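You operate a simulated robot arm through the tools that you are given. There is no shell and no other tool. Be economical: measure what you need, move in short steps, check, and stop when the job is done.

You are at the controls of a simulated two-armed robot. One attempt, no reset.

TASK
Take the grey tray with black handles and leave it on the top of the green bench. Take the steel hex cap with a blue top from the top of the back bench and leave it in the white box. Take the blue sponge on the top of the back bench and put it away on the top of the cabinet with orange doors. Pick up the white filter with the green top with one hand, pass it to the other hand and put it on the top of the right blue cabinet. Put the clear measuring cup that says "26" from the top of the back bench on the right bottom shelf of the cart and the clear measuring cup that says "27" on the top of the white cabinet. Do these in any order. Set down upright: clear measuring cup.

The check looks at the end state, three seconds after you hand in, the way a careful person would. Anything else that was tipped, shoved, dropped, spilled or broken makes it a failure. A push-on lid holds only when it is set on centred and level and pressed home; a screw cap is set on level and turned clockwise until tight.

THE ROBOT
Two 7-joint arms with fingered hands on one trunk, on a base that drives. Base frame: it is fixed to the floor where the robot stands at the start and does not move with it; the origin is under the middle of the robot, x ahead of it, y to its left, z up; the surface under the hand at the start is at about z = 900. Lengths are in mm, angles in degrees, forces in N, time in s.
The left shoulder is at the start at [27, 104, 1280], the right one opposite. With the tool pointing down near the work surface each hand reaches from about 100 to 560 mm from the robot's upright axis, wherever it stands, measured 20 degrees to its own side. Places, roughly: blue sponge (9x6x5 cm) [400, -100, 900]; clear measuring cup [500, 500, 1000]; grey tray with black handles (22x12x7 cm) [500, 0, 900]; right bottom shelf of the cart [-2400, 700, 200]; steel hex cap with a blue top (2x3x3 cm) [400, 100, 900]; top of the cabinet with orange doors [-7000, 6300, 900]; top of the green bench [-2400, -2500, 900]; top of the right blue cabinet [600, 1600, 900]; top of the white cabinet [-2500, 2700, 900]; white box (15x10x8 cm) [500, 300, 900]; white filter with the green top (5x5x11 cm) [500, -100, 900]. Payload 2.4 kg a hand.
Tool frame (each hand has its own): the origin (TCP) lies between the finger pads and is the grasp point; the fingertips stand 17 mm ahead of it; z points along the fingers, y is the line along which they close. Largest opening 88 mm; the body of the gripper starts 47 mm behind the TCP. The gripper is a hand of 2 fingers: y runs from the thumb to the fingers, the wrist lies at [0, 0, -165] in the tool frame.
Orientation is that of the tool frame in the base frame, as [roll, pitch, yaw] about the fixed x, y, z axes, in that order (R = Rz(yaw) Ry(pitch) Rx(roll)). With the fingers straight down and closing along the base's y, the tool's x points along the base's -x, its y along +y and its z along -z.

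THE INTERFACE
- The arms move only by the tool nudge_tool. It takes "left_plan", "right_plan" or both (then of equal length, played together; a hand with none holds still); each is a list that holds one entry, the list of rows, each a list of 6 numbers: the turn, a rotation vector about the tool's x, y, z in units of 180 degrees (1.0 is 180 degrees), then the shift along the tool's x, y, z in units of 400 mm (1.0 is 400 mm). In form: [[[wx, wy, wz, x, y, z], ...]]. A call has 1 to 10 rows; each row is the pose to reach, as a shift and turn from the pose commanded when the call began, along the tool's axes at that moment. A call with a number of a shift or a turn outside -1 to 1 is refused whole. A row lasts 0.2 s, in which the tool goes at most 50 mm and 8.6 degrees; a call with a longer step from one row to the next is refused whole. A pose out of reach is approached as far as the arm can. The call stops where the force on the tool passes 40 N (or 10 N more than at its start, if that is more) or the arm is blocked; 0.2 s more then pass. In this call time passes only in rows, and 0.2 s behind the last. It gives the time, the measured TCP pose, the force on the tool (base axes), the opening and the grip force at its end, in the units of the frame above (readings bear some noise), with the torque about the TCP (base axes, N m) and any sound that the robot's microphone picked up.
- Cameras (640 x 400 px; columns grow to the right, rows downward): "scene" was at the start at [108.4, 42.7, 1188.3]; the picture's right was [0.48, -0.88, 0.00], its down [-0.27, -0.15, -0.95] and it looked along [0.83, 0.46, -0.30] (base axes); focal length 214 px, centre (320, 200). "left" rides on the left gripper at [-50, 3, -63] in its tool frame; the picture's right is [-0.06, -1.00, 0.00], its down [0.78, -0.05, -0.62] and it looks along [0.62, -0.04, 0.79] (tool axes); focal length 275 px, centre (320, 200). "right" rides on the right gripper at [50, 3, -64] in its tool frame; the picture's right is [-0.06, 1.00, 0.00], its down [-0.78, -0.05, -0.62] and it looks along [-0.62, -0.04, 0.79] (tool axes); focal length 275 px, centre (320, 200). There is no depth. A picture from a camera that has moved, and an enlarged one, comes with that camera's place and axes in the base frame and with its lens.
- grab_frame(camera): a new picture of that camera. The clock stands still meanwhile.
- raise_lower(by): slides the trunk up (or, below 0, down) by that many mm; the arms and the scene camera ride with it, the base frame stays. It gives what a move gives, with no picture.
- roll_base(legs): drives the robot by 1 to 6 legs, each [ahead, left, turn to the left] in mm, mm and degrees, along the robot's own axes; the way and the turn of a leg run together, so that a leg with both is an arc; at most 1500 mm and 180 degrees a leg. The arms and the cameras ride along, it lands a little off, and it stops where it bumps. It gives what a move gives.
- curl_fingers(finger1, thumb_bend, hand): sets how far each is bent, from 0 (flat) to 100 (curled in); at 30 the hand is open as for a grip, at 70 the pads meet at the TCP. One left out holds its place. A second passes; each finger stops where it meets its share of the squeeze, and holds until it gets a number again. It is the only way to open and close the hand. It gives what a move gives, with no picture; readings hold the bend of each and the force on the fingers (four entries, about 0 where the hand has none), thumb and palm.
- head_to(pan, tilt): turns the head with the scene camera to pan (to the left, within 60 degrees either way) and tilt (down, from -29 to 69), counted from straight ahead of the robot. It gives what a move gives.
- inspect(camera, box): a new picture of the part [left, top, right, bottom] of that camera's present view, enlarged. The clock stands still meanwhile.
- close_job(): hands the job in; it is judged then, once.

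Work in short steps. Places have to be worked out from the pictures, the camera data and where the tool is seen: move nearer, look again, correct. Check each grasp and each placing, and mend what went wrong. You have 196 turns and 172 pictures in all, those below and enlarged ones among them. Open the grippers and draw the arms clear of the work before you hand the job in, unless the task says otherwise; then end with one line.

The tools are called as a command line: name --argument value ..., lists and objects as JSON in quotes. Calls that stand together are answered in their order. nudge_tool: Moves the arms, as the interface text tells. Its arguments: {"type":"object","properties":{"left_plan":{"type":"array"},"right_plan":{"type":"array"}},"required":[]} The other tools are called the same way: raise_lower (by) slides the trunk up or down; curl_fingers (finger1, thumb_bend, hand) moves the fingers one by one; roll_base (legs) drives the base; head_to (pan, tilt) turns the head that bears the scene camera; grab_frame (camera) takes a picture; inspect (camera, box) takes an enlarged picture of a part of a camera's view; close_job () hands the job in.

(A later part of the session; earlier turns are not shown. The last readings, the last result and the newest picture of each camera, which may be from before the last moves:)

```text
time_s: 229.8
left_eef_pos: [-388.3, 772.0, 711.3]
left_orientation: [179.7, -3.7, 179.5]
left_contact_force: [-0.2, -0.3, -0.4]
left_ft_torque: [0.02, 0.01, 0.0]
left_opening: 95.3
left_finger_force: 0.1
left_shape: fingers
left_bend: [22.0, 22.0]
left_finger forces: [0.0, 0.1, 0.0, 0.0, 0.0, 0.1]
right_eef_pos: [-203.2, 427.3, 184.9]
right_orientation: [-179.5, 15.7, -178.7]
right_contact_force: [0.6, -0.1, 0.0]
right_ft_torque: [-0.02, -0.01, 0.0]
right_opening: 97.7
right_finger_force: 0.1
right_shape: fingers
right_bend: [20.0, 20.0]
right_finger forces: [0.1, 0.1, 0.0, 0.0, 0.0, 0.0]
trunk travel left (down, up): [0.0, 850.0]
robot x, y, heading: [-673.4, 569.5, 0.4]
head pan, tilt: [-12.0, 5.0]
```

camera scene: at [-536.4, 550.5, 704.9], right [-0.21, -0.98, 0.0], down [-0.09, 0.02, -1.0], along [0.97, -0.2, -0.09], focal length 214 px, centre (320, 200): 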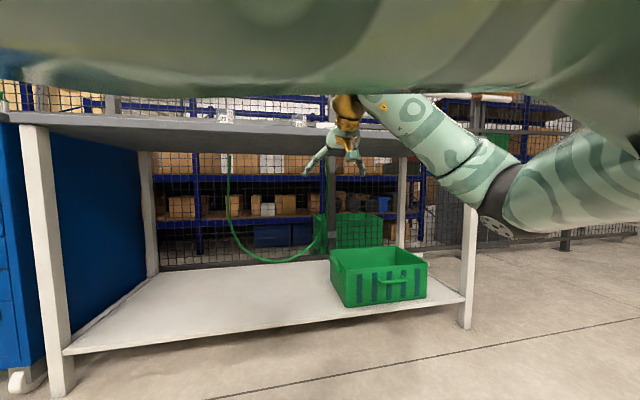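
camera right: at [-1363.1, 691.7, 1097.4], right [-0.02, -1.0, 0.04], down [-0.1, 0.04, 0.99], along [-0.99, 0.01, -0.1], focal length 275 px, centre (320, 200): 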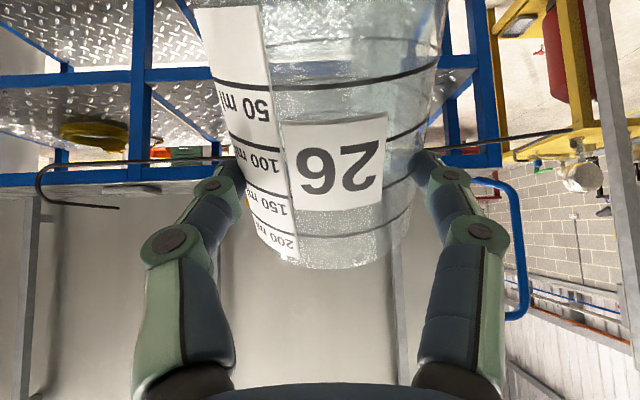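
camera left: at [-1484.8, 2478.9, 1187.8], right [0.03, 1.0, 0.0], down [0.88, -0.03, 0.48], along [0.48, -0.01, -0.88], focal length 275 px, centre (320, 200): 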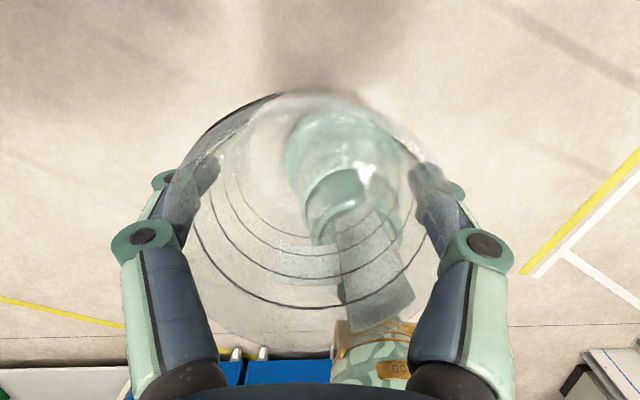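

Excellent: low pose is reachable. Plan: keep this arm pose, raise the trunk so the same pose reaches the bench, grasp the cup, and later simply lower the trunk at the cart. I raise the trunk and drive to the cup.

raise_lower --by 845

roll_base --legs '[[580, 14, 0]]'

grab_frame --camera "right"

head_to --pan -15 --tilt 50

grab_frame --camera "scene"

```text
refused: 845 is not a number from -400 to 400
```

```text
time_s: 233.1
left_eef_pos: [192.9, 788.2, 710.7]
left_orientation: [179.7, -3.8, 179.3]
left_contact_force: [-0.9, 0.7, 0.9]
left_ft_torque: [-0.01, 0.0, -0.01]
left_opening: 95.3
left_finger_force: 0.1
left_shape: fingers
left_bend: [22.0, 22.0]
left_finger forces: [0.1, 0.0, 0.1, 0.1, 0.0, 0.1]
right_eef_pos: [376.4, 443.1, 186.5]
right_orientation: [-179.5, 15.7, -178.7]
right_contact_force: [0.5, -0.4, 0.2]
right_ft_torque: [0.03, 0.0, 0.03]
right_opening: 97.8
right_finger_force: 0.0
right_shape: fingers
right_bend: [20.0, 20.0]
right_finger forces: [0.0, 0.0, 0.0, 0.1, 0.0, 0.0]
trunk travel left (down, up): [0.0, 850.0]
robot x, y, heading: [-89.6, 587.2, 0.2]
head pan, tilt: [-12.0, 5.0]
```

```text
52 pictures are left
camera right: at [309.9, 445.3, 234.8], right [0.04, 1.0, 0.01], down [0.59, -0.03, 0.81], along [0.81, -0.03, -0.59], focal length 275 px, centre (320, 200)
```

right: 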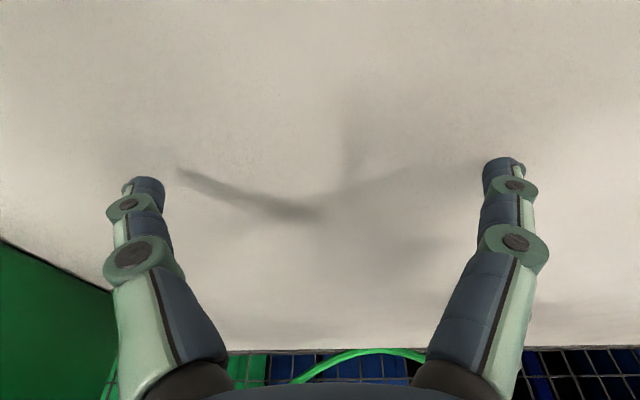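

```text
time_s: 234.3
left_eef_pos: [192.5, 786.3, 710.8]
left_orientation: [179.8, -3.7, 179.3]
left_contact_force: [-0.2, -0.3, -0.8]
left_ft_torque: [0.01, 0.03, -0.01]
left_opening: 95.4
left_finger_force: 0.0
left_shape: fingers
left_bend: [22.0, 22.0]
left_finger forces: [0.0, 0.0, 0.0, 0.0, 0.0, 0.0]
right_eef_pos: [376.0, 443.4, 186.3]
right_orientation: [-179.5, 15.8, -178.8]
right_contact_force: [-0.1, 0.0, -0.7]
right_ft_torque: [-0.02, -0.01, 0.02]
right_opening: 97.7
right_finger_force: 0.0
right_shape: fingers
right_bend: [20.0, 20.0]
right_finger forces: [0.0, 0.0, 0.0, 0.0, 0.1, 0.0]
trunk travel left (down, up): [0.0, 850.0]
robot x, y, heading: [-93.4, 585.5, 0.0]
head pan, tilt: [-15.0, 50.0]
```

```text
51 pictures are left
camera scene: at [29.1, 565.0, 635.0], right [-0.26, -0.97, 0.0], down [-0.74, 0.2, -0.64], along [0.62, -0.17, -0.77], focal length 214 px, centre (320, 200)
```

scene: 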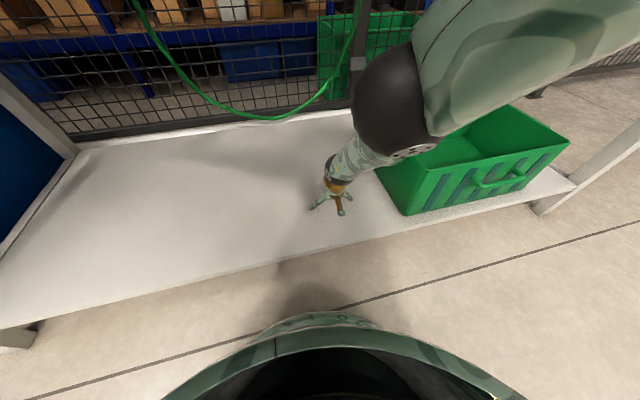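

The raise was refused (limit 400) and the hand went under the bench, luckily without contact. I back straight out the same way, then raise in parts.

roll_base --legs '[[-580, -10, 0]]'

raise_lower --by 400

raise_lower --by 400

raise_lower --by 48

grab_frame --camera "scene"

```text
time_s: 237.6
left_eef_pos: [-388.9, 776.8, 710.3]
left_orientation: [179.8, -3.7, 179.2]
left_contact_force: [-0.5, 0.3, 0.0]
left_ft_torque: [-0.02, -0.01, 0.01]
left_opening: 95.2
left_finger_force: 0.0
left_shape: fingers
left_bend: [22.0, 22.0]
left_finger forces: [0.0, 0.1, 0.1, 0.1, 0.1, 0.1]
right_eef_pos: [-208.7, 430.5, 185.7]
right_orientation: [-179.5, 15.8, -179.1]
right_contact_force: [-0.6, 0.4, -0.8]
right_ft_torque: [-0.01, 0.03, -0.02]
right_opening: 98.0
right_finger_force: 0.1
right_shape: fingers
right_bend: [20.0, 20.0]
right_finger forces: [0.0, 0.1, 0.1, 0.0, 0.0, 0.0]
trunk travel left (down, up): [0.0, 850.0]
robot x, y, heading: [-676.4, 578.1, -0.0]
head pan, tilt: [-15.0, 50.0]
```

```text
time_s: 241.4
left_eef_pos: [-390.2, 776.5, 1109.9]
left_orientation: [179.8, -3.7, 179.1]
left_contact_force: [-0.1, 1.3, -0.5]
left_ft_torque: [0.0, -0.01, -0.01]
left_opening: 95.3
left_finger_force: 0.1
left_shape: fingers
left_bend: [22.0, 22.0]
left_finger forces: [0.0, 0.0, 0.1, 0.1, 0.0, 0.0]
right_eef_pos: [-120.6, 430.3, 733.8]
right_orientation: [-179.0, 33.9, -178.9]
right_contact_force: [-0.1, -0.3, 0.7]
right_ft_torque: [-0.01, -0.01, 0.02]
right_opening: 97.9
right_finger_force: 0.1
right_shape: fingers
right_bend: [20.0, 20.0]
right_finger forces: [0.0, 0.0, 0.0, 0.0, 0.0, 0.0]
trunk travel left (down, up): [-400.0, 450.0]
robot x, y, heading: [-674.5, 576.8, -0.3]
head pan, tilt: [-15.0, 50.0]
```

```text
time_s: 245.2
left_eef_pos: [-389.3, 776.1, 1511.5]
left_orientation: [179.8, -3.6, 179.1]
left_contact_force: [0.8, 0.2, -1.0]
left_ft_torque: [0.0, 0.0, 0.0]
left_opening: 95.2
left_finger_force: 0.0
left_shape: fingers
left_bend: [22.0, 22.0]
left_finger forces: [0.1, 0.0, 0.0, 0.1, 0.0, 0.0]
right_eef_pos: [-110.4, 429.9, 1166.6]
right_orientation: [-178.8, 37.3, -178.9]
right_contact_force: [0.0, -0.6, -0.5]
right_ft_torque: [0.01, -0.04, 0.03]
right_opening: 97.8
right_finger_force: 0.0
right_shape: fingers
right_bend: [20.0, 20.0]
right_finger forces: [0.1, 0.0, 0.1, 0.1, 0.0, 0.1]
trunk travel left (down, up): [-800.0, 50.0]
robot x, y, heading: [-673.6, 581.4, -0.2]
head pan, tilt: [-15.0, 50.0]
```

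```text
time_s: 246.1
left_eef_pos: [-388.9, 776.1, 1558.5]
left_orientation: [179.7, -3.7, 179.2]
left_contact_force: [0.2, 0.3, 0.2]
left_ft_torque: [-0.01, -0.02, 0.01]
left_opening: 95.6
left_finger_force: 0.0
left_shape: fingers
left_bend: [22.0, 22.0]
left_finger forces: [0.0, 0.0, 0.0, 0.0, 0.0, 0.0]
right_eef_pos: [-110.9, 428.9, 1213.1]
right_orientation: [-179.0, 37.3, -178.8]
right_contact_force: [0.2, -0.2, 0.7]
right_ft_torque: [0.01, -0.01, 0.02]
right_opening: 97.7
right_finger_force: 0.1
right_shape: fingers
right_bend: [20.0, 20.0]
right_finger forces: [0.0, 0.0, 0.0, 0.0, 0.1, 0.0]
trunk travel left (down, up): [-848.0, 2.0]
robot x, y, heading: [-676.7, 580.6, -0.2]
head pan, tilt: [-15.0, 50.0]
```

```text
50 pictures are left
camera scene: at [-575.9, 554.8, 1478.6], right [-0.26, -0.96, 0.0], down [-0.74, 0.2, -0.64], along [0.62, -0.17, -0.77], focal length 214 px, centre (320, 200)
```

scene: 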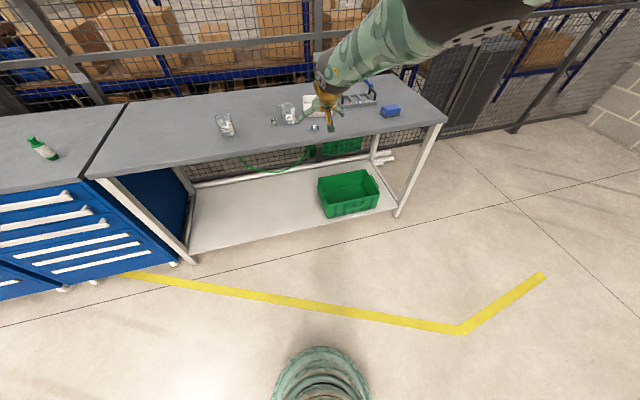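

The trunk rise let the arm drift to another pose, so I re-command the 15° tilt low pose here in free space and see if it holds.

nudge_tool --right_plan '[[[0, 0.024, 0, 0.092, 0, 0.042], [0, 0.048, 0, 0.184, 0, 0.085], [0, 0.072, 0, 0.276, 0, 0.127], [0, 0.096, 0, 0.368, 0, 0.17], [0, 0.12, 0, 0.46, 0, 0.212]]]'

raise_lower --by -10

```text
time_s: 247.3
left_eef_pos: [-390.7, 772.7, 1559.4]
left_orientation: [179.6, -3.7, 179.1]
left_contact_force: [-0.2, -0.3, 0.0]
left_ft_torque: [-0.02, 0.0, 0.01]
left_opening: 95.2
left_finger_force: 0.0
left_shape: fingers
left_bend: [22.0, 22.0]
left_finger forces: [0.0, 0.0, 0.0, 0.0, 0.0, 0.1]
right_eef_pos: [-259.0, 410.3, 1074.5]
right_orientation: [-179.2, 15.9, -179.2]
right_contact_force: [-0.1, -0.6, 0.1]
right_ft_torque: [0.04, 0.03, 0.01]
right_opening: 97.7
right_finger_force: 0.0
right_shape: fingers
right_bend: [20.0, 20.0]
right_finger forces: [0.0, 0.1, 0.1, 0.0, 0.0, 0.1]
right hand out of reach, approached as far as the arm can: row 1, 2, 3, 4, 5
trunk travel left (down, up): [-848.0, 2.0]
robot x, y, heading: [-672.5, 580.4, -0.1]
head pan, tilt: [-15.0, 50.0]
```

```text
time_s: 247.9
left_eef_pos: [-389.3, 776.0, 1548.8]
left_orientation: [179.8, -3.7, 179.1]
left_contact_force: [0.5, 0.5, 0.2]
left_ft_torque: [0.01, 0.0, 0.01]
left_opening: 94.9
left_finger_force: 0.1
left_shape: fingers
left_bend: [22.0, 22.0]
left_finger forces: [0.1, 0.0, 0.0, 0.1, 0.1, 0.0]
right_eef_pos: [-262.8, 409.9, 1067.2]
right_orientation: [-179.1, 15.6, -179.3]
right_contact_force: [0.1, 0.3, 0.0]
right_ft_torque: [0.0, 0.03, -0.02]
right_opening: 97.8
right_finger_force: 0.0
right_shape: fingers
right_bend: [20.0, 20.0]
right_finger forces: [0.0, 0.0, 0.0, 0.0, 0.1, 0.1]
trunk travel left (down, up): [-838.0, 12.0]
robot x, y, heading: [-678.5, 577.4, -0.4]
head pan, tilt: [-15.0, 50.0]
```

I test empty-handed the path I'd use with the cup: 16° tilt kept constant, hand raised forward, trunk down, then hand down.

nudge_tool --right_plan '[[[0, 0, 0, -0.053, 0, -0.083], [0, 0, 0, -0.105, 0, -0.165], [0, 0, 0, -0.158, 0, -0.248], [0, 0, 0, -0.21, 0, -0.33], [0, 0, 0, -0.263, 0, -0.413], [0, 0, 0, -0.315, 0, -0.495], [0, 0, 0, -0.368, 0, -0.578], [0, 0, 0, -0.42, 0, -0.66]]]'

raise_lower --by -400

raise_lower --by -400

raise_lower --by -38

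```text
time_s: 249.7
left_eef_pos: [-389.2, 776.2, 1547.3]
left_orientation: [179.8, -3.7, 179.1]
left_contact_force: [1.0, -0.2, 0.6]
left_ft_torque: [-0.04, -0.02, 0.05]
left_opening: 95.1
left_finger_force: 0.1
left_shape: fingers
left_bend: [22.0, 22.0]
left_finger forces: [0.0, 0.0, 0.0, 0.0, 0.0, 0.0]
right_eef_pos: [-170.7, 415.4, 1366.2]
right_orientation: [-179.1, 15.8, -179.3]
right_contact_force: [-0.1, 0.7, -0.8]
right_ft_torque: [-0.03, 0.01, 0.04]
right_opening: 97.9
right_finger_force: 0.0
right_shape: fingers
right_bend: [20.0, 20.0]
right_finger forces: [0.0, 0.0, 0.0, 0.1, 0.0, 0.0]
trunk travel left (down, up): [-838.0, 12.0]
robot x, y, heading: [-675.1, 579.0, -0.0]
head pan, tilt: [-15.0, 50.0]
```

```text
time_s: 253.5
left_eef_pos: [-389.5, 775.9, 1149.3]
left_orientation: [179.9, -3.8, 179.1]
left_contact_force: [-0.7, -0.5, 1.0]
left_ft_torque: [-0.03, 0.01, 0.01]
left_opening: 95.2
left_finger_force: 0.0
left_shape: fingers
left_bend: [22.0, 22.0]
left_finger forces: [0.0, 0.0, 0.0, 0.1, 0.0, 0.0]
right_eef_pos: [-172.2, 413.5, 966.8]
right_orientation: [-179.1, 15.7, -179.3]
right_contact_force: [-0.6, 0.3, -0.3]
right_ft_torque: [0.03, 0.01, -0.02]
right_opening: 97.7
right_finger_force: 0.1
right_shape: fingers
right_bend: [20.0, 20.0]
right_finger forces: [0.0, 0.0, 0.1, 0.0, 0.0, 0.1]
trunk travel left (down, up): [-438.0, 412.0]
robot x, y, heading: [-673.3, 576.7, -0.1]
head pan, tilt: [-15.0, 50.0]
```

```text
time_s: 257.4
left_eef_pos: [-389.2, 775.7, 749.2]
left_orientation: [179.8, -3.7, 179.1]
left_contact_force: [0.0, -0.4, 0.3]
left_ft_torque: [0.02, 0.0, 0.0]
left_opening: 95.5
left_finger_force: 0.1
left_shape: fingers
left_bend: [22.0, 22.0]
left_finger forces: [0.0, 0.0, 0.0, 0.0, 0.0, 0.1]
right_eef_pos: [-172.4, 414.4, 566.2]
right_orientation: [-179.1, 15.8, -179.3]
right_contact_force: [-0.1, 0.7, 0.2]
right_ft_torque: [-0.01, -0.01, 0.0]
right_opening: 97.7
right_finger_force: 0.0
right_shape: fingers
right_bend: [20.0, 20.0]
right_finger forces: [0.0, 0.0, 0.0, 0.0, 0.0, 0.1]
trunk travel left (down, up): [-38.0, 812.0]
robot x, y, heading: [-675.3, 575.0, -0.1]
head pan, tilt: [-15.0, 50.0]
```

```text
time_s: 258.2
left_eef_pos: [-388.7, 775.7, 710.5]
left_orientation: [179.8, -3.7, 179.1]
left_contact_force: [0.0, 0.4, -0.5]
left_ft_torque: [-0.03, -0.02, -0.03]
left_opening: 95.1
left_finger_force: 0.1
left_shape: fingers
left_bend: [22.0, 22.0]
left_finger forces: [0.0, 0.0, 0.0, 0.0, 0.0, 0.1]
right_eef_pos: [-171.3, 414.7, 528.8]
right_orientation: [-179.1, 15.8, -179.3]
right_contact_force: [0.3, -0.2, 0.0]
right_ft_torque: [-0.04, -0.05, 0.01]
right_opening: 97.9
right_finger_force: 0.0
right_shape: fingers
right_bend: [20.0, 20.0]
right_finger forces: [0.0, 0.0, 0.1, 0.1, 0.0, 0.1]
trunk travel left (down, up): [0.0, 850.0]
robot x, y, heading: [-676.5, 576.9, -0.3]
head pan, tilt: [-15.0, 50.0]
```

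Pose stays constant with trunk moves here. Now I test the final 300 mm descent at constant tilt.

nudge_tool --right_plan '[[[0, 0, 0, 0.033, 0, 0.088], [0, 0, 0, 0.066, 0, 0.176], [0, 0, 0, 0.099, 0, 0.264], [0, 0, 0, 0.132, 0, 0.352], [0, 0, 0, 0.165, 0, 0.441], [0, 0, 0, 0.198, 0, 0.529], [0, 0, 0, 0.231, 0, 0.617], [0, 0, 0, 0.264, 0, 0.705]]]'

```text
time_s: 260.0
left_eef_pos: [-389.7, 775.7, 711.7]
left_orientation: [179.8, -3.7, 179.1]
left_contact_force: [-0.6, -0.4, 0.0]
left_ft_torque: [-0.03, 0.0, 0.0]
left_opening: 95.1
left_finger_force: 0.0
left_shape: fingers
left_bend: [22.0, 22.0]
left_finger forces: [0.1, 0.1, 0.0, 0.0, 0.0, 0.0]
right_eef_pos: [-196.9, 409.2, 227.3]
right_orientation: [-179.1, 15.8, -179.2]
right_contact_force: [-0.1, 0.8, -0.2]
right_ft_torque: [0.02, 0.03, 0.01]
right_opening: 97.9
right_finger_force: 0.0
right_shape: fingers
right_bend: [20.0, 20.0]
right_finger forces: [0.0, 0.0, 0.1, 0.1, 0.0, 0.0]
trunk travel left (down, up): [0.0, 850.0]
robot x, y, heading: [-673.5, 577.7, -0.2]
head pan, tilt: [-15.0, 50.0]
```

The whole path works. I reverse it, raise the trunk, and go back to above the cup.

nudge_tool --right_plan '[[[0, 0, 0, -0.033, 0, -0.088], [0, 0, 0, -0.066, 0, -0.176], [0, 0, 0, -0.099, 0, -0.264], [0, 0, 0, -0.132, 0, -0.352], [0, 0, 0, -0.165, 0, -0.441], [0, 0, 0, -0.198, 0, -0.529], [0, 0, 0, -0.231, 0, -0.617], [0, 0, 0, -0.264, 0, -0.705]]]'

raise_lower --by 400

raise_lower --by 110

roll_base --legs '[[560, 32, 0]]'

grab_frame --camera "right"

```text
time_s: 261.8
left_eef_pos: [-389.5, 775.8, 710.2]
left_orientation: [179.8, -3.7, 179.2]
left_contact_force: [0.1, -0.3, 0.1]
left_ft_torque: [-0.02, 0.02, 0.0]
left_opening: 95.2
left_finger_force: 0.0
left_shape: fingers
left_bend: [22.0, 22.0]
left_finger forces: [0.1, 0.0, 0.0, 0.0, 0.0, 0.0]
right_eef_pos: [-169.6, 416.6, 528.1]
right_orientation: [-179.1, 15.8, -179.3]
right_contact_force: [-0.1, 0.3, 0.1]
right_ft_torque: [-0.02, 0.0, 0.04]
right_opening: 97.7
right_finger_force: 0.0
right_shape: fingers
right_bend: [20.0, 20.0]
right_finger forces: [0.0, 0.1, 0.0, 0.0, 0.1, 0.0]
trunk travel left (down, up): [0.0, 850.0]
robot x, y, heading: [-676.4, 577.1, -0.2]
head pan, tilt: [-15.0, 50.0]
```

```text
time_s: 265.6
left_eef_pos: [-387.4, 775.2, 1110.2]
left_orientation: [179.8, -3.8, 179.1]
left_contact_force: [-0.5, 0.4, -0.1]
left_ft_torque: [-0.03, 0.01, 0.0]
left_opening: 95.3
left_finger_force: 0.0
left_shape: fingers
left_bend: [22.0, 22.0]
left_finger forces: [0.1, 0.1, 0.0, 0.1, 0.1, 0.0]
right_eef_pos: [-171.2, 415.0, 928.6]
right_orientation: [-179.1, 15.6, -179.2]
right_contact_force: [1.0, -0.2, -0.1]
right_ft_torque: [0.02, -0.01, -0.01]
right_opening: 97.7
right_finger_force: 0.0
right_shape: fingers
right_bend: [20.0, 20.0]
right_finger forces: [0.0, 0.0, 0.0, 0.1, 0.0, 0.0]
trunk travel left (down, up): [-400.0, 450.0]
robot x, y, heading: [-676.3, 576.5, 0.0]
head pan, tilt: [-15.0, 50.0]
```

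```text
time_s: 267.0
left_eef_pos: [-389.4, 776.0, 1219.7]
left_orientation: [179.8, -3.7, 179.0]
left_contact_force: [-1.1, -0.6, -0.1]
left_ft_torque: [0.04, 0.03, 0.0]
left_opening: 95.1
left_finger_force: 0.0
left_shape: fingers
left_bend: [22.0, 22.0]
left_finger forces: [0.0, 0.1, 0.1, 0.0, 0.0, 0.1]
right_eef_pos: [-171.1, 415.1, 1037.4]
right_orientation: [-179.1, 15.7, -179.3]
right_contact_force: [-0.4, -0.2, -0.1]
right_ft_torque: [-0.02, 0.03, -0.01]
right_opening: 97.8
right_finger_force: 0.0
right_shape: fingers
right_bend: [20.0, 20.0]
right_finger forces: [0.0, 0.1, 0.0, 0.0, 0.0, 0.0]
trunk travel left (down, up): [-510.0, 340.0]
robot x, y, heading: [-671.6, 578.5, 0.0]
head pan, tilt: [-15.0, 50.0]
```

```text
time_s: 270.2
left_eef_pos: [161.0, 807.1, 1220.4]
left_orientation: [179.9, -3.6, 179.0]
left_contact_force: [-0.1, 0.3, -0.9]
left_ft_torque: [-0.04, 0.03, 0.03]
left_opening: 95.3
left_finger_force: 0.1
left_shape: fingers
left_bend: [22.0, 22.0]
left_finger forces: [0.0, 0.0, 0.0, 0.1, 0.1, 0.0]
right_eef_pos: [379.5, 445.3, 1037.4]
right_orientation: [-179.1, 15.8, -179.2]
right_contact_force: [-0.1, -0.9, -0.1]
right_ft_torque: [0.01, 0.03, -0.01]
right_opening: 97.7
right_finger_force: 0.0
right_shape: fingers
right_bend: [20.0, 20.0]
right_finger forces: [0.1, 0.0, 0.0, 0.0, 0.1, 0.1]
trunk travel left (down, up): [-510.0, 340.0]
robot x, y, heading: [-124.3, 605.0, -0.3]
head pan, tilt: [-15.0, 50.0]
```

```text
49 pictures are left
camera right: at [312.4, 448.6, 1086.0], right [0.05, 1.0, 0.0], down [0.59, -0.03, 0.81], along [0.81, -0.04, -0.59], focal length 275 px, centre (320, 200)
```

right: 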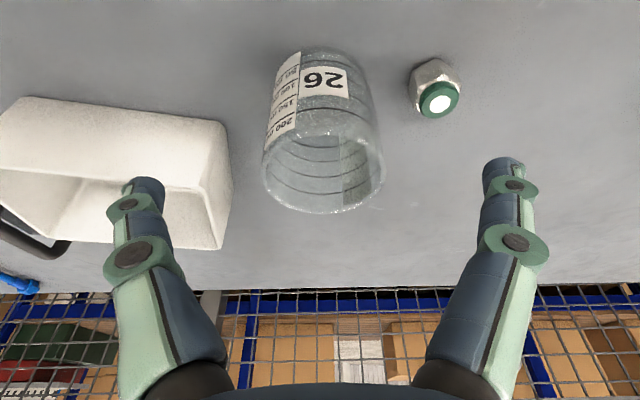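

Cup centre at (427, 445), laterally aligned. I advance the base 48 mm and verify.

roll_base --legs '[[48, 0, 0.3]]'

raise_lower --by -25

grab_frame --camera "right"

```text
time_s: 271.1
left_eef_pos: [209.3, 808.3, 1219.4]
left_orientation: [179.8, -3.8, 179.5]
left_contact_force: [0.2, -0.5, -0.7]
left_ft_torque: [-0.01, -0.01, -0.02]
left_opening: 95.1
left_finger_force: 0.1
left_shape: fingers
left_bend: [22.0, 22.0]
left_finger forces: [0.0, 0.1, 0.0, 0.1, 0.0, 0.0]
right_eef_pos: [429.1, 448.8, 1038.2]
right_orientation: [-179.1, 15.6, -178.9]
right_contact_force: [0.5, 0.2, 0.2]
right_ft_torque: [0.0, 0.03, 0.0]
right_opening: 97.8
right_finger_force: 0.0
right_shape: fingers
right_bend: [20.0, 20.0]
right_finger forces: [0.0, 0.0, 0.0, 0.1, 0.0, 0.0]
trunk travel left (down, up): [-510.0, 340.0]
robot x, y, heading: [-74.3, 607.6, 0.1]
head pan, tilt: [-15.0, 50.0]
```

```text
time_s: 271.8
left_eef_pos: [207.5, 809.1, 1196.1]
left_orientation: [179.8, -3.7, 179.4]
left_contact_force: [0.0, 0.1, -0.3]
left_ft_torque: [-0.02, -0.03, 0.01]
left_opening: 95.4
left_finger_force: 0.0
left_shape: fingers
left_bend: [22.0, 22.0]
left_finger forces: [0.1, 0.1, 0.0, 0.0, 0.0, 0.0]
right_eef_pos: [429.3, 448.6, 1013.6]
right_orientation: [-179.2, 15.8, -178.8]
right_contact_force: [0.0, 0.1, 0.2]
right_ft_torque: [0.02, 0.01, 0.02]
right_opening: 97.8
right_finger_force: 0.2
right_shape: fingers
right_bend: [20.0, 20.0]
right_finger forces: [0.1, 0.1, 0.0, 0.0, 0.1, 0.0]
trunk travel left (down, up): [-485.0, 365.0]
robot x, y, heading: [-77.8, 607.2, 0.0]
head pan, tilt: [-15.0, 50.0]
```

```text
48 pictures are left
camera right: at [361.7, 451.3, 1061.2], right [0.04, 1.0, 0.0], down [0.59, -0.03, 0.81], along [0.81, -0.03, -0.59], focal length 275 px, centre (320, 200)
```

right: 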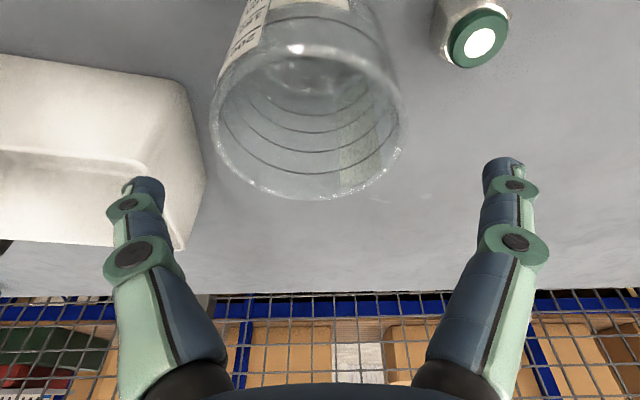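

Rim centre (427, 445). The box corner is near the thumb, so I narrow the opening slightly, shift 4 mm right and 5 mm back, and then lower.

curl_fingers --hand "right" --finger1 27 --thumb_bend 27

nudge_tool --right_plan '[[[0, 0, 0, 0.015, -0.01, -0.004]]]'

raise_lower --by -43

grab_frame --camera "right"

```text
time_s: 272.8
left_eef_pos: [208.4, 808.8, 1196.2]
left_orientation: [179.7, -3.7, 179.5]
left_contact_force: [-0.7, 0.7, -0.2]
left_ft_torque: [0.0, 0.0, 0.03]
left_opening: 95.4
left_finger_force: 0.0
left_shape: fingers
left_bend: [22.0, 22.0]
left_finger forces: [0.1, 0.1, 0.1, 0.0, 0.1, 0.0]
right_eef_pos: [428.7, 447.7, 1013.5]
right_orientation: [-179.1, 15.7, -178.8]
right_contact_force: [0.2, -0.2, 0.0]
right_ft_torque: [-0.03, -0.01, 0.03]
right_opening: 88.5
right_finger_force: 0.1
right_shape: fingers
right_bend: [27.0, 27.0]
right_finger forces: [0.1, 0.1, 0.1, 0.0, 0.0, 0.0]
trunk travel left (down, up): [-485.0, 365.0]
robot x, y, heading: [-78.8, 608.8, 0.1]
head pan, tilt: [-15.0, 50.0]
```

```text
time_s: 273.2
left_eef_pos: [209.2, 808.5, 1197.0]
left_orientation: [179.8, -3.7, 179.5]
left_contact_force: [0.3, -0.9, -0.3]
left_ft_torque: [-0.02, 0.01, 0.0]
left_opening: 95.2
left_finger_force: 0.2
left_shape: fingers
left_bend: [22.0, 22.0]
left_finger forces: [0.0, 0.1, 0.0, 0.0, 0.0, 0.0]
right_eef_pos: [421.0, 443.6, 1012.0]
right_orientation: [-179.1, 15.7, -179.0]
right_contact_force: [1.6, -0.6, -0.4]
right_ft_torque: [0.0, -0.01, -0.01]
right_opening: 88.5
right_finger_force: 0.0
right_shape: fingers
right_bend: [27.0, 27.0]
right_finger forces: [0.0, 0.1, 0.1, 0.0, 0.0, 0.0]
trunk travel left (down, up): [-485.0, 365.0]
robot x, y, heading: [-75.0, 609.1, -0.3]
head pan, tilt: [-15.0, 50.0]
```

```text
time_s: 274.1
left_eef_pos: [208.3, 808.2, 1152.3]
left_orientation: [179.9, -3.7, 179.5]
left_contact_force: [0.3, -0.7, -0.3]
left_ft_torque: [0.0, 0.0, 0.01]
left_opening: 95.5
left_finger_force: 0.1
left_shape: fingers
left_bend: [22.0, 22.0]
left_finger forces: [0.0, 0.0, 0.0, 0.0, 0.0, 0.0]
right_eef_pos: [422.4, 444.2, 969.6]
right_orientation: [-179.1, 15.6, -179.0]
right_contact_force: [-0.6, -0.2, 0.2]
right_ft_torque: [-0.02, -0.01, 0.02]
right_opening: 88.8
right_finger_force: 0.0
right_shape: fingers
right_bend: [27.0, 27.0]
right_finger forces: [0.0, 0.0, 0.0, 0.0, 0.1, 0.0]
trunk travel left (down, up): [-442.0, 408.0]
robot x, y, heading: [-73.7, 607.2, -0.0]
head pan, tilt: [-15.0, 50.0]
```

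```text
47 pictures are left
camera right: at [355.4, 447.3, 1018.4], right [0.04, 1.0, 0.0], down [0.59, -0.03, 0.81], along [0.81, -0.03, -0.59], focal length 275 px, centre (320, 200)
```

right: 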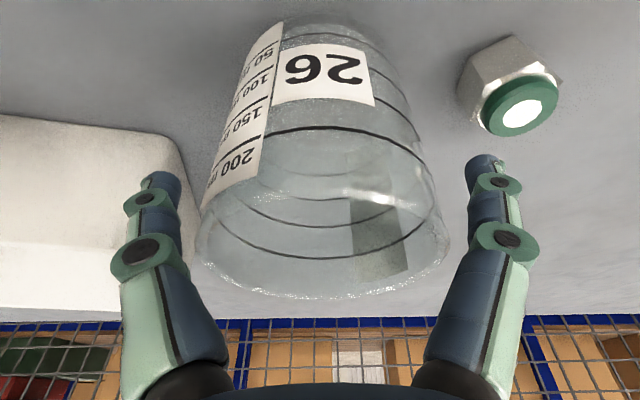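

No contact with anything; the cup is centred. I close in two stages.

curl_fingers --hand "right" --finger1 46 --thumb_bend 46

curl_fingers --hand "right" --finger1 62 --thumb_bend 62

raise_lower --by 60

grab_frame --camera "right"

```text
time_s: 275.1
left_eef_pos: [208.5, 808.4, 1152.3]
left_orientation: [179.7, -3.7, 179.5]
left_contact_force: [0.0, -0.5, -0.3]
left_ft_torque: [0.0, 0.04, 0.01]
left_opening: 95.0
left_finger_force: 0.1
left_shape: fingers
left_bend: [22.0, 22.0]
left_finger forces: [0.0, 0.1, 0.0, 0.0, 0.1, 0.0]
right_eef_pos: [422.3, 444.3, 969.6]
right_orientation: [-179.1, 15.7, -178.9]
right_contact_force: [0.0, 0.3, 1.0]
right_ft_torque: [0.04, 0.01, -0.02]
right_opening: 59.5
right_finger_force: 2.2
right_shape: fingers
right_bend: [40.0, 44.0]
right_finger forces: [2.4, 0.0, 0.0, 0.1, 3.0, 0.0]
trunk travel left (down, up): [-442.0, 408.0]
robot x, y, heading: [-74.1, 609.1, 0.1]
head pan, tilt: [-15.0, 50.0]
```

```text
time_s: 276.1
left_eef_pos: [209.6, 808.1, 1153.5]
left_orientation: [179.8, -3.7, 179.6]
left_contact_force: [0.0, 0.5, -0.1]
left_ft_torque: [-0.01, 0.01, 0.0]
left_opening: 95.0
left_finger_force: 0.1
left_shape: fingers
left_bend: [22.0, 22.0]
left_finger forces: [0.0, 0.1, 0.1, 0.1, 0.0, 0.0]
right_eef_pos: [421.9, 443.2, 969.5]
right_orientation: [-179.1, 15.7, -178.9]
right_contact_force: [-0.6, -1.2, 0.9]
right_ft_torque: [-0.05, 0.0, -0.02]
right_opening: 57.4
right_finger_force: 9.2
right_shape: fingers
right_bend: [40.0, 53.0]
right_finger forces: [8.8, 0.0, 0.0, 0.0, 9.1, 0.0]
trunk travel left (down, up): [-442.0, 408.0]
robot x, y, heading: [-73.9, 611.4, -0.1]
head pan, tilt: [-15.0, 50.0]
```

```text
time_s: 277.1
left_eef_pos: [208.4, 808.0, 1212.3]
left_orientation: [179.8, -3.9, 179.5]
left_contact_force: [-0.3, -0.4, -0.5]
left_ft_torque: [-0.02, -0.01, 0.0]
left_opening: 95.2
left_finger_force: 0.0
left_shape: fingers
left_bend: [22.0, 22.0]
left_finger forces: [0.0, 0.1, 0.0, 0.0, 0.0, 0.0]
right_eef_pos: [423.6, 444.5, 1029.4]
right_orientation: [-179.0, 15.7, -179.0]
right_contact_force: [-0.3, -0.6, -1.1]
right_ft_torque: [-0.05, 0.04, -0.03]
right_opening: 57.4
right_finger_force: 8.6
right_shape: fingers
right_bend: [40.0, 53.0]
right_finger forces: [9.0, 0.0, 0.1, 0.1, 8.8, 0.1]
trunk travel left (down, up): [-502.0, 348.0]
robot x, y, heading: [-71.9, 607.7, -0.0]
head pan, tilt: [-15.0, 50.0]
```

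```text
46 pictures are left
camera right: at [355.7, 447.2, 1077.8], right [0.04, 1.0, 0.0], down [0.59, -0.03, 0.81], along [0.81, -0.03, -0.59], focal length 275 px, centre (320, 200)
```

right: 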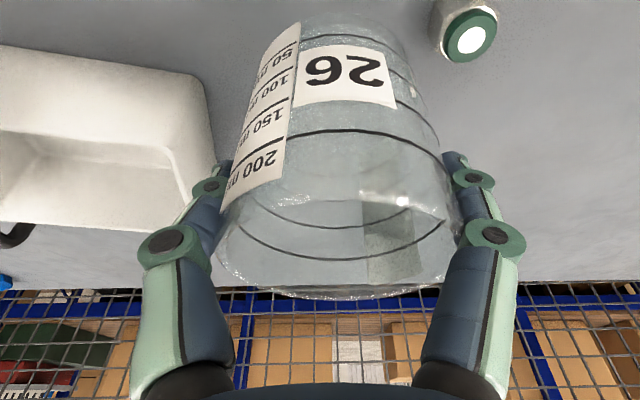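

Cup 26 is gripped well at 9 N with the right tilt. I back off, turn to the cart, and stop short of it.

roll_base --legs '[[-650, 0, 0], [0, 0, 180], [700, 0, 0]]'

raise_lower --by -400

raise_lower --by -75

grab_frame --camera "right"

```text
time_s: 291.5
left_eef_pos: [-1709.0, 400.9, 1213.5]
left_orientation: [179.8, -3.7, -0.3]
left_contact_force: [-0.6, 0.0, 0.1]
left_ft_torque: [-0.02, 0.02, 0.01]
left_opening: 95.3
left_finger_force: 0.0
left_shape: fingers
left_bend: [22.0, 22.0]
left_finger forces: [0.0, 0.0, 0.0, 0.1, 0.0, 0.1]
right_eef_pos: [-1923.3, 765.0, 1029.4]
right_orientation: [-179.1, 15.7, 1.3]
right_contact_force: [0.3, 0.5, -0.2]
right_ft_torque: [0.01, 0.01, 0.0]
right_opening: 57.1
right_finger_force: 8.3
right_shape: fingers
right_bend: [40.0, 54.0]
right_finger forces: [8.4, 0.0, 0.0, 0.1, 8.4, 0.1]
trunk travel left (down, up): [-502.0, 348.0]
robot x, y, heading: [-1424.2, 599.4, -179.3]
head pan, tilt: [-15.0, 50.0]
```

```text
time_s: 295.3
left_eef_pos: [-1708.4, 401.0, 812.8]
left_orientation: [179.9, -3.7, -0.3]
left_contact_force: [0.1, 0.9, 0.7]
left_ft_torque: [0.03, 0.01, 0.02]
left_opening: 95.1
left_finger_force: 0.1
left_shape: fingers
left_bend: [22.0, 22.0]
left_finger forces: [0.0, 0.0, 0.1, 0.0, 0.0, 0.1]
right_eef_pos: [-1923.6, 764.1, 629.0]
right_orientation: [-179.0, 15.7, 1.3]
right_contact_force: [0.9, 0.3, -0.3]
right_ft_torque: [-0.01, 0.0, -0.01]
right_opening: 56.8
right_finger_force: 8.3
right_shape: fingers
right_bend: [40.0, 54.0]
right_finger forces: [8.3, 0.0, 0.1, 0.0, 8.3, 0.1]
trunk travel left (down, up): [-102.0, 748.0]
robot x, y, heading: [-1424.2, 598.6, -179.6]
head pan, tilt: [-15.0, 50.0]
```

```text
time_s: 296.4
left_eef_pos: [-1708.3, 401.1, 736.9]
left_orientation: [179.8, -3.6, -0.4]
left_contact_force: [0.6, -0.6, -0.6]
left_ft_torque: [0.0, 0.01, 0.01]
left_opening: 95.1
left_finger_force: 0.1
left_shape: fingers
left_bend: [22.0, 22.0]
left_finger forces: [0.0, 0.1, 0.0, 0.0, 0.0, 0.0]
right_eef_pos: [-1922.2, 764.4, 554.7]
right_orientation: [-179.1, 15.9, 1.2]
right_contact_force: [-0.5, -0.4, -1.3]
right_ft_torque: [0.04, 0.0, 0.03]
right_opening: 57.2
right_finger_force: 8.8
right_shape: fingers
right_bend: [40.0, 54.0]
right_finger forces: [8.3, 0.0, 0.0, 0.0, 8.3, 0.0]
trunk travel left (down, up): [-27.0, 823.0]
robot x, y, heading: [-1421.9, 601.9, -179.4]
head pan, tilt: [-15.0, 50.0]
```

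```text
45 pictures are left
camera right: at [-1859.4, 761.9, 603.3], right [-0.04, -1.0, 0.0], down [-0.59, 0.03, 0.81], along [-0.81, 0.03, -0.59], focal length 275 px, centre (320, 200)
```

right: 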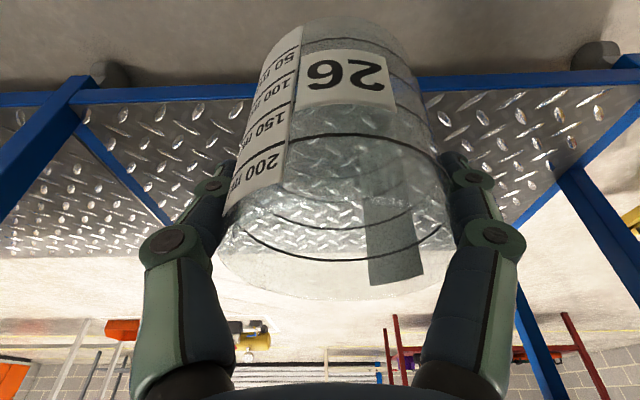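

Re-solving with this view: shelf edge is at x≈-2125, z≈192. I lower the hand to z≈290 in front of the bay.

nudge_tool --right_plan '[[[0, 0, 0, 0.03, 0, 0.08], [0, 0, 0, 0.059, 0, 0.16], [0, 0, 0, 0.089, 0, 0.24], [0, 0, 0, 0.118, 0, 0.32], [0, 0, 0, 0.148, 0, 0.4], [0, 0, 0, 0.178, 0, 0.475], [0, 0, 0, 0.207, 0, 0.55], [0, 0, 0, 0.232, 0, 0.622]]]'

head_to --pan -15 --tilt 30

grab_frame --camera "scene"

```text
time_s: 298.2
left_eef_pos: [-1708.0, 400.1, 738.3]
left_orientation: [179.7, -3.8, -0.3]
left_contact_force: [0.5, 0.3, 0.1]
left_ft_torque: [0.01, 0.05, -0.02]
left_opening: 95.3
left_finger_force: 0.1
left_shape: fingers
left_bend: [22.0, 22.0]
left_finger forces: [0.0, 0.0, 0.0, 0.1, 0.0, 0.0]
right_eef_pos: [-1900.0, 767.5, 287.8]
right_orientation: [-179.2, 15.7, 1.3]
right_contact_force: [-0.8, -0.1, 0.1]
right_ft_torque: [0.0, 0.02, 0.01]
right_opening: 56.3
right_finger_force: 8.1
right_shape: fingers
right_bend: [40.0, 54.0]
right_finger forces: [8.0, 0.0, 0.0, 0.0, 8.0, 0.0]
trunk travel left (down, up): [-27.0, 823.0]
robot x, y, heading: [-1426.2, 603.4, -179.4]
head pan, tilt: [-15.0, 50.0]
```

```text
time_s: 299.1
left_eef_pos: [-1708.8, 400.8, 736.5]
left_orientation: [179.9, -3.7, -0.3]
left_contact_force: [0.2, -0.5, -0.5]
left_ft_torque: [-0.04, 0.0, -0.01]
left_opening: 95.3
left_finger_force: 0.1
left_shape: fingers
left_bend: [22.0, 22.0]
left_finger forces: [0.0, 0.0, 0.1, 0.0, 0.1, 0.0]
right_eef_pos: [-1900.8, 768.6, 288.8]
right_orientation: [-179.1, 15.7, 1.3]
right_contact_force: [-0.2, 0.0, 0.1]
right_ft_torque: [0.0, 0.0, 0.02]
right_opening: 56.3
right_finger_force: 8.2
right_shape: fingers
right_bend: [40.0, 54.0]
right_finger forces: [8.0, 0.0, 0.0, 0.0, 8.1, 0.1]
trunk travel left (down, up): [-27.0, 823.0]
robot x, y, heading: [-1422.0, 603.6, -179.5]
head pan, tilt: [-15.0, 30.0]
```

```text
44 pictures are left
camera scene: at [-1559.7, 622.6, 689.9], right [0.25, 0.97, 0.0], down [0.48, -0.13, -0.87], along [-0.84, 0.22, -0.5], focal length 214 px, centre (320, 200)
```

scene: 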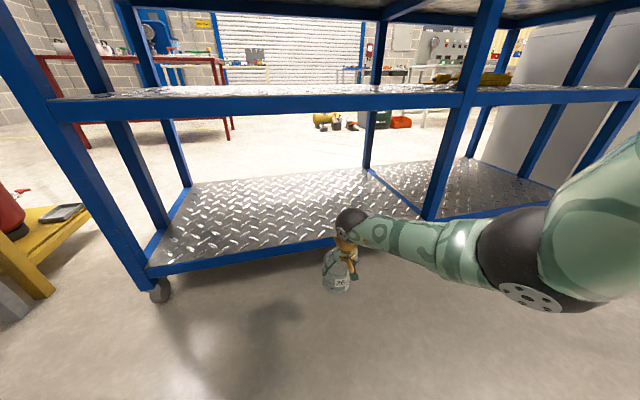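

The elbow stays outside the cart and the forearm fits under the middle shelf. I raise 12 mm for margin and drive 285 mm in.

raise_lower --by 12

roll_base --legs '[[285, 0, 0]]'

grab_frame --camera "scene"

grab_frame --camera "right"

```text
time_s: 299.6
left_eef_pos: [-1707.9, 400.6, 749.5]
left_orientation: [179.8, -3.8, -0.2]
left_contact_force: [-0.1, -0.5, -0.5]
left_ft_torque: [0.0, -0.01, -0.03]
left_opening: 95.2
left_finger_force: 0.0
left_shape: fingers
left_bend: [22.0, 22.0]
left_finger forces: [0.0, 0.0, 0.1, 0.0, 0.0, 0.1]
right_eef_pos: [-1901.3, 768.2, 301.5]
right_orientation: [-179.0, 15.6, 1.4]
right_contact_force: [-0.8, -0.2, -0.4]
right_ft_torque: [-0.01, 0.01, 0.02]
right_opening: 56.6
right_finger_force: 8.3
right_shape: fingers
right_bend: [40.0, 54.0]
right_finger forces: [7.9, 0.1, 0.1, 0.0, 8.0, 0.0]
trunk travel left (down, up): [-39.0, 811.0]
robot x, y, heading: [-1424.2, 606.6, -179.7]
head pan, tilt: [-15.0, 30.0]
```

```text
time_s: 301.6
left_eef_pos: [-1995.1, 397.6, 749.1]
left_orientation: [179.8, -3.7, -0.2]
left_contact_force: [0.1, -0.1, -0.3]
left_ft_torque: [0.0, 0.01, -0.01]
left_opening: 95.2
left_finger_force: 0.0
left_shape: fingers
left_bend: [22.0, 22.0]
left_finger forces: [0.0, 0.0, 0.0, 0.1, 0.1, 0.0]
right_eef_pos: [-2187.1, 766.3, 302.1]
right_orientation: [-179.1, 15.7, 1.4]
right_contact_force: [-0.3, -0.1, -0.6]
right_ft_torque: [0.02, 0.02, 0.02]
right_opening: 56.3
right_finger_force: 8.2
right_shape: fingers
right_bend: [40.0, 54.0]
right_finger forces: [8.0, 0.1, 0.1, 0.0, 8.1, 0.0]
trunk travel left (down, up): [-39.0, 811.0]
robot x, y, heading: [-1706.9, 600.5, -179.5]
head pan, tilt: [-15.0, 30.0]
```

```text
43 pictures are left
camera scene: at [-1845.3, 620.4, 701.4], right [0.25, 0.97, 0.0], down [0.48, -0.13, -0.87], along [-0.84, 0.22, -0.5], focal length 214 px, centre (320, 200)
```

scene: 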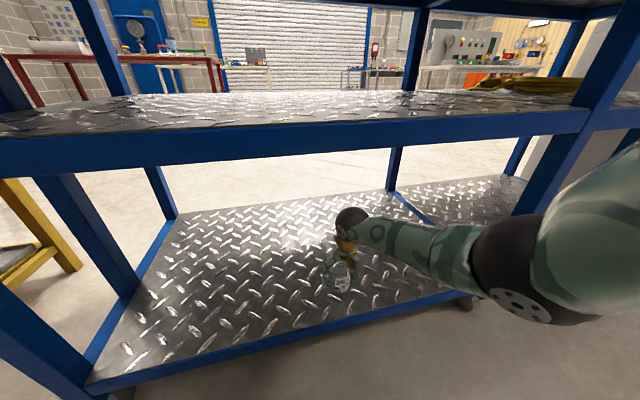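

```text
42 pictures are left
camera right: at [-2124.0, 763.4, 350.4], right [-0.04, -1.0, 0.0], down [-0.59, 0.02, 0.81], along [-0.81, 0.03, -0.59], focal length 275 px, centre (320, 200)
```

right: 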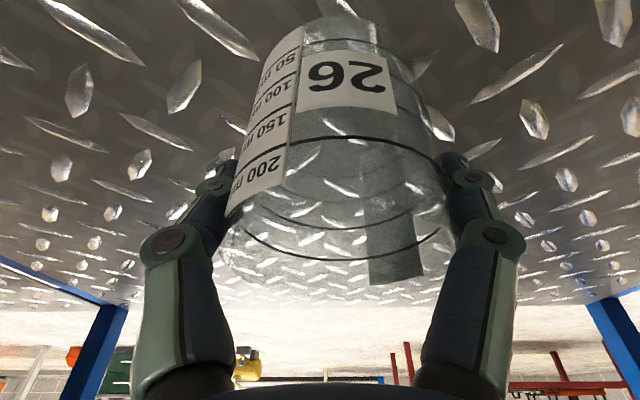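

The cup is inside the bay above the plate. I lower by trunk: 28 mm, then small steps.

raise_lower --by -26

inspect --camera "scene" --box '[290, 190, 400, 310]'

```text
time_s: 302.4
left_eef_pos: [-1994.4, 398.3, 723.9]
left_orientation: [179.7, -3.7, -0.2]
left_contact_force: [0.8, 0.0, 0.6]
left_ft_torque: [-0.03, 0.01, -0.02]
left_opening: 95.2
left_finger_force: 0.0
left_shape: fingers
left_bend: [22.0, 22.0]
left_finger forces: [0.0, 0.1, 0.0, 0.1, 0.0, 0.1]
right_eef_pos: [-2186.8, 765.6, 276.5]
right_orientation: [-179.1, 15.8, 1.5]
right_contact_force: [-0.3, 0.3, -0.7]
right_ft_torque: [-0.01, -0.02, 0.02]
right_opening: 56.2
right_finger_force: 8.2
right_shape: fingers
right_bend: [40.0, 54.0]
right_finger forces: [8.1, 0.1, 0.0, 0.1, 8.1, 0.1]
trunk travel left (down, up): [-13.0, 837.0]
robot x, y, heading: [-1714.1, 600.3, -179.6]
head pan, tilt: [-15.0, 30.0]
```

```text
3.33 times, centred on (345, 250) of scene
camera zoom: at [-1846.9, 620.4, 676.7], right [0.25, 0.97, 0.0], down [0.48, -0.13, -0.87], along [-0.84, 0.22, -0.5], focal length 715 px, centre (237, 33)
```

zoom: 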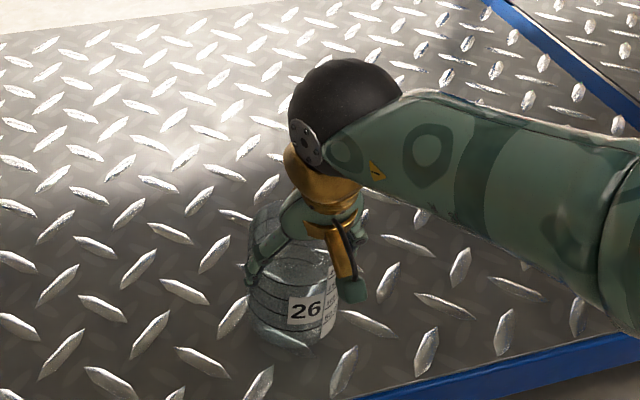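

I lower in 4 mm steps watching the force.

raise_lower --by -5

raise_lower --by -4

```text
time_s: 302.9
left_eef_pos: [-1994.6, 397.3, 718.9]
left_orientation: [179.7, -3.7, -0.2]
left_contact_force: [0.4, 0.0, 0.3]
left_ft_torque: [0.02, -0.01, -0.02]
left_opening: 95.3
left_finger_force: 0.1
left_shape: fingers
left_bend: [22.0, 22.0]
left_finger forces: [0.1, 0.0, 0.1, 0.1, 0.0, 0.0]
right_eef_pos: [-2188.4, 764.7, 270.9]
right_orientation: [-179.2, 15.8, 1.4]
right_contact_force: [0.0, -0.5, 0.5]
right_ft_torque: [-0.03, -0.02, 0.0]
right_opening: 56.4
right_finger_force: 8.0
right_shape: fingers
right_bend: [40.0, 54.0]
right_finger forces: [8.0, 0.1, 0.0, 0.1, 8.0, 0.0]
trunk travel left (down, up): [-8.0, 842.0]
robot x, y, heading: [-1711.9, 601.7, -179.4]
head pan, tilt: [-15.0, 30.0]
```

```text
time_s: 303.4
left_eef_pos: [-1993.4, 397.9, 714.4]
left_orientation: [179.8, -3.6, -0.2]
left_contact_force: [-1.3, 0.0, 0.2]
left_ft_torque: [0.01, -0.01, 0.04]
left_opening: 95.2
left_finger_force: 0.1
left_shape: fingers
left_bend: [22.0, 22.0]
left_finger forces: [0.0, 0.0, 0.0, 0.0, 0.0, 0.1]
right_eef_pos: [-2188.7, 765.2, 266.8]
right_orientation: [-179.1, 15.7, 1.4]
right_contact_force: [0.2, 0.1, 0.9]
right_ft_torque: [0.02, -0.02, 0.04]
right_opening: 56.7
right_finger_force: 7.7
right_shape: fingers
right_bend: [40.0, 54.0]
right_finger forces: [8.0, 0.0, 0.1, 0.0, 8.1, 0.0]
trunk travel left (down, up): [-4.0, 846.0]
robot x, y, heading: [-1709.1, 600.4, -179.3]
head pan, tilt: [-15.0, 30.0]
```

Trunk is near its end; I continue with the arm in 3 mm rows.

nudge_tool --right_plan '[[[0, 0, 0, 0.002, 0, 0.0072], [0, 0, 0, 0.004, 0, 0.0144]]]'

nudge_tool --right_plan '[[[0, 0, 0, 0.002, 0, 0.0072]]]'

inspect --camera "scene" --box '[290, 190, 400, 310]'

```text
time_s: 304.0
left_eef_pos: [-1994.7, 397.7, 714.6]
left_orientation: [179.7, -3.7, -0.1]
left_contact_force: [-0.3, 0.0, -0.6]
left_ft_torque: [-0.01, 0.02, 0.03]
left_opening: 95.2
left_finger_force: 0.0
left_shape: fingers
left_bend: [22.0, 22.0]
left_finger forces: [0.1, 0.1, 0.0, 0.1, 0.0, 0.0]
right_eef_pos: [-2186.6, 766.2, 261.8]
right_orientation: [-179.1, 15.7, 1.5]
right_contact_force: [0.4, -0.4, -0.6]
right_ft_torque: [0.01, -0.04, 0.01]
right_opening: 55.9
right_finger_force: 7.7
right_shape: fingers
right_bend: [40.0, 54.0]
right_finger forces: [8.0, 0.0, 0.1, 0.1, 8.0, 0.0]
trunk travel left (down, up): [-4.0, 846.0]
robot x, y, heading: [-1712.4, 597.3, -179.4]
head pan, tilt: [-15.0, 30.0]
```

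```text
time_s: 304.4
left_eef_pos: [-1994.2, 398.6, 714.9]
left_orientation: [179.8, -3.7, -0.2]
left_contact_force: [-0.1, 0.2, 0.4]
left_ft_torque: [0.01, 0.0, 0.01]
left_opening: 95.2
left_finger_force: 0.0
left_shape: fingers
left_bend: [22.0, 22.0]
left_finger forces: [0.0, 0.0, 0.0, 0.0, 0.0, 0.0]
right_eef_pos: [-2187.6, 765.0, 258.5]
right_orientation: [-179.1, 15.8, 1.3]
right_contact_force: [1.8, -0.7, 6.9]
right_ft_torque: [0.13, 0.03, -0.03]
right_opening: 56.4
right_finger_force: 8.8
right_shape: fingers
right_bend: [41.0, 55.0]
right_finger forces: [9.5, 0.0, 0.0, 0.1, 8.6, 0.0]
trunk travel left (down, up): [-4.0, 846.0]
robot x, y, heading: [-1705.9, 602.7, -179.4]
head pan, tilt: [-15.0, 30.0]
```

```text
3.33 times, centred on (345, 250) of scene
camera zoom: at [-1847.1, 620.2, 668.5], right [0.25, 0.97, 0.0], down [0.48, -0.13, -0.87], along [-0.84, 0.22, -0.5], focal length 715 px, centre (237, 33)
```

zoom: 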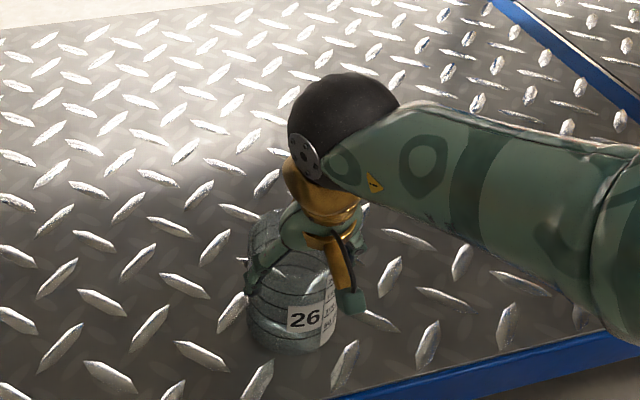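

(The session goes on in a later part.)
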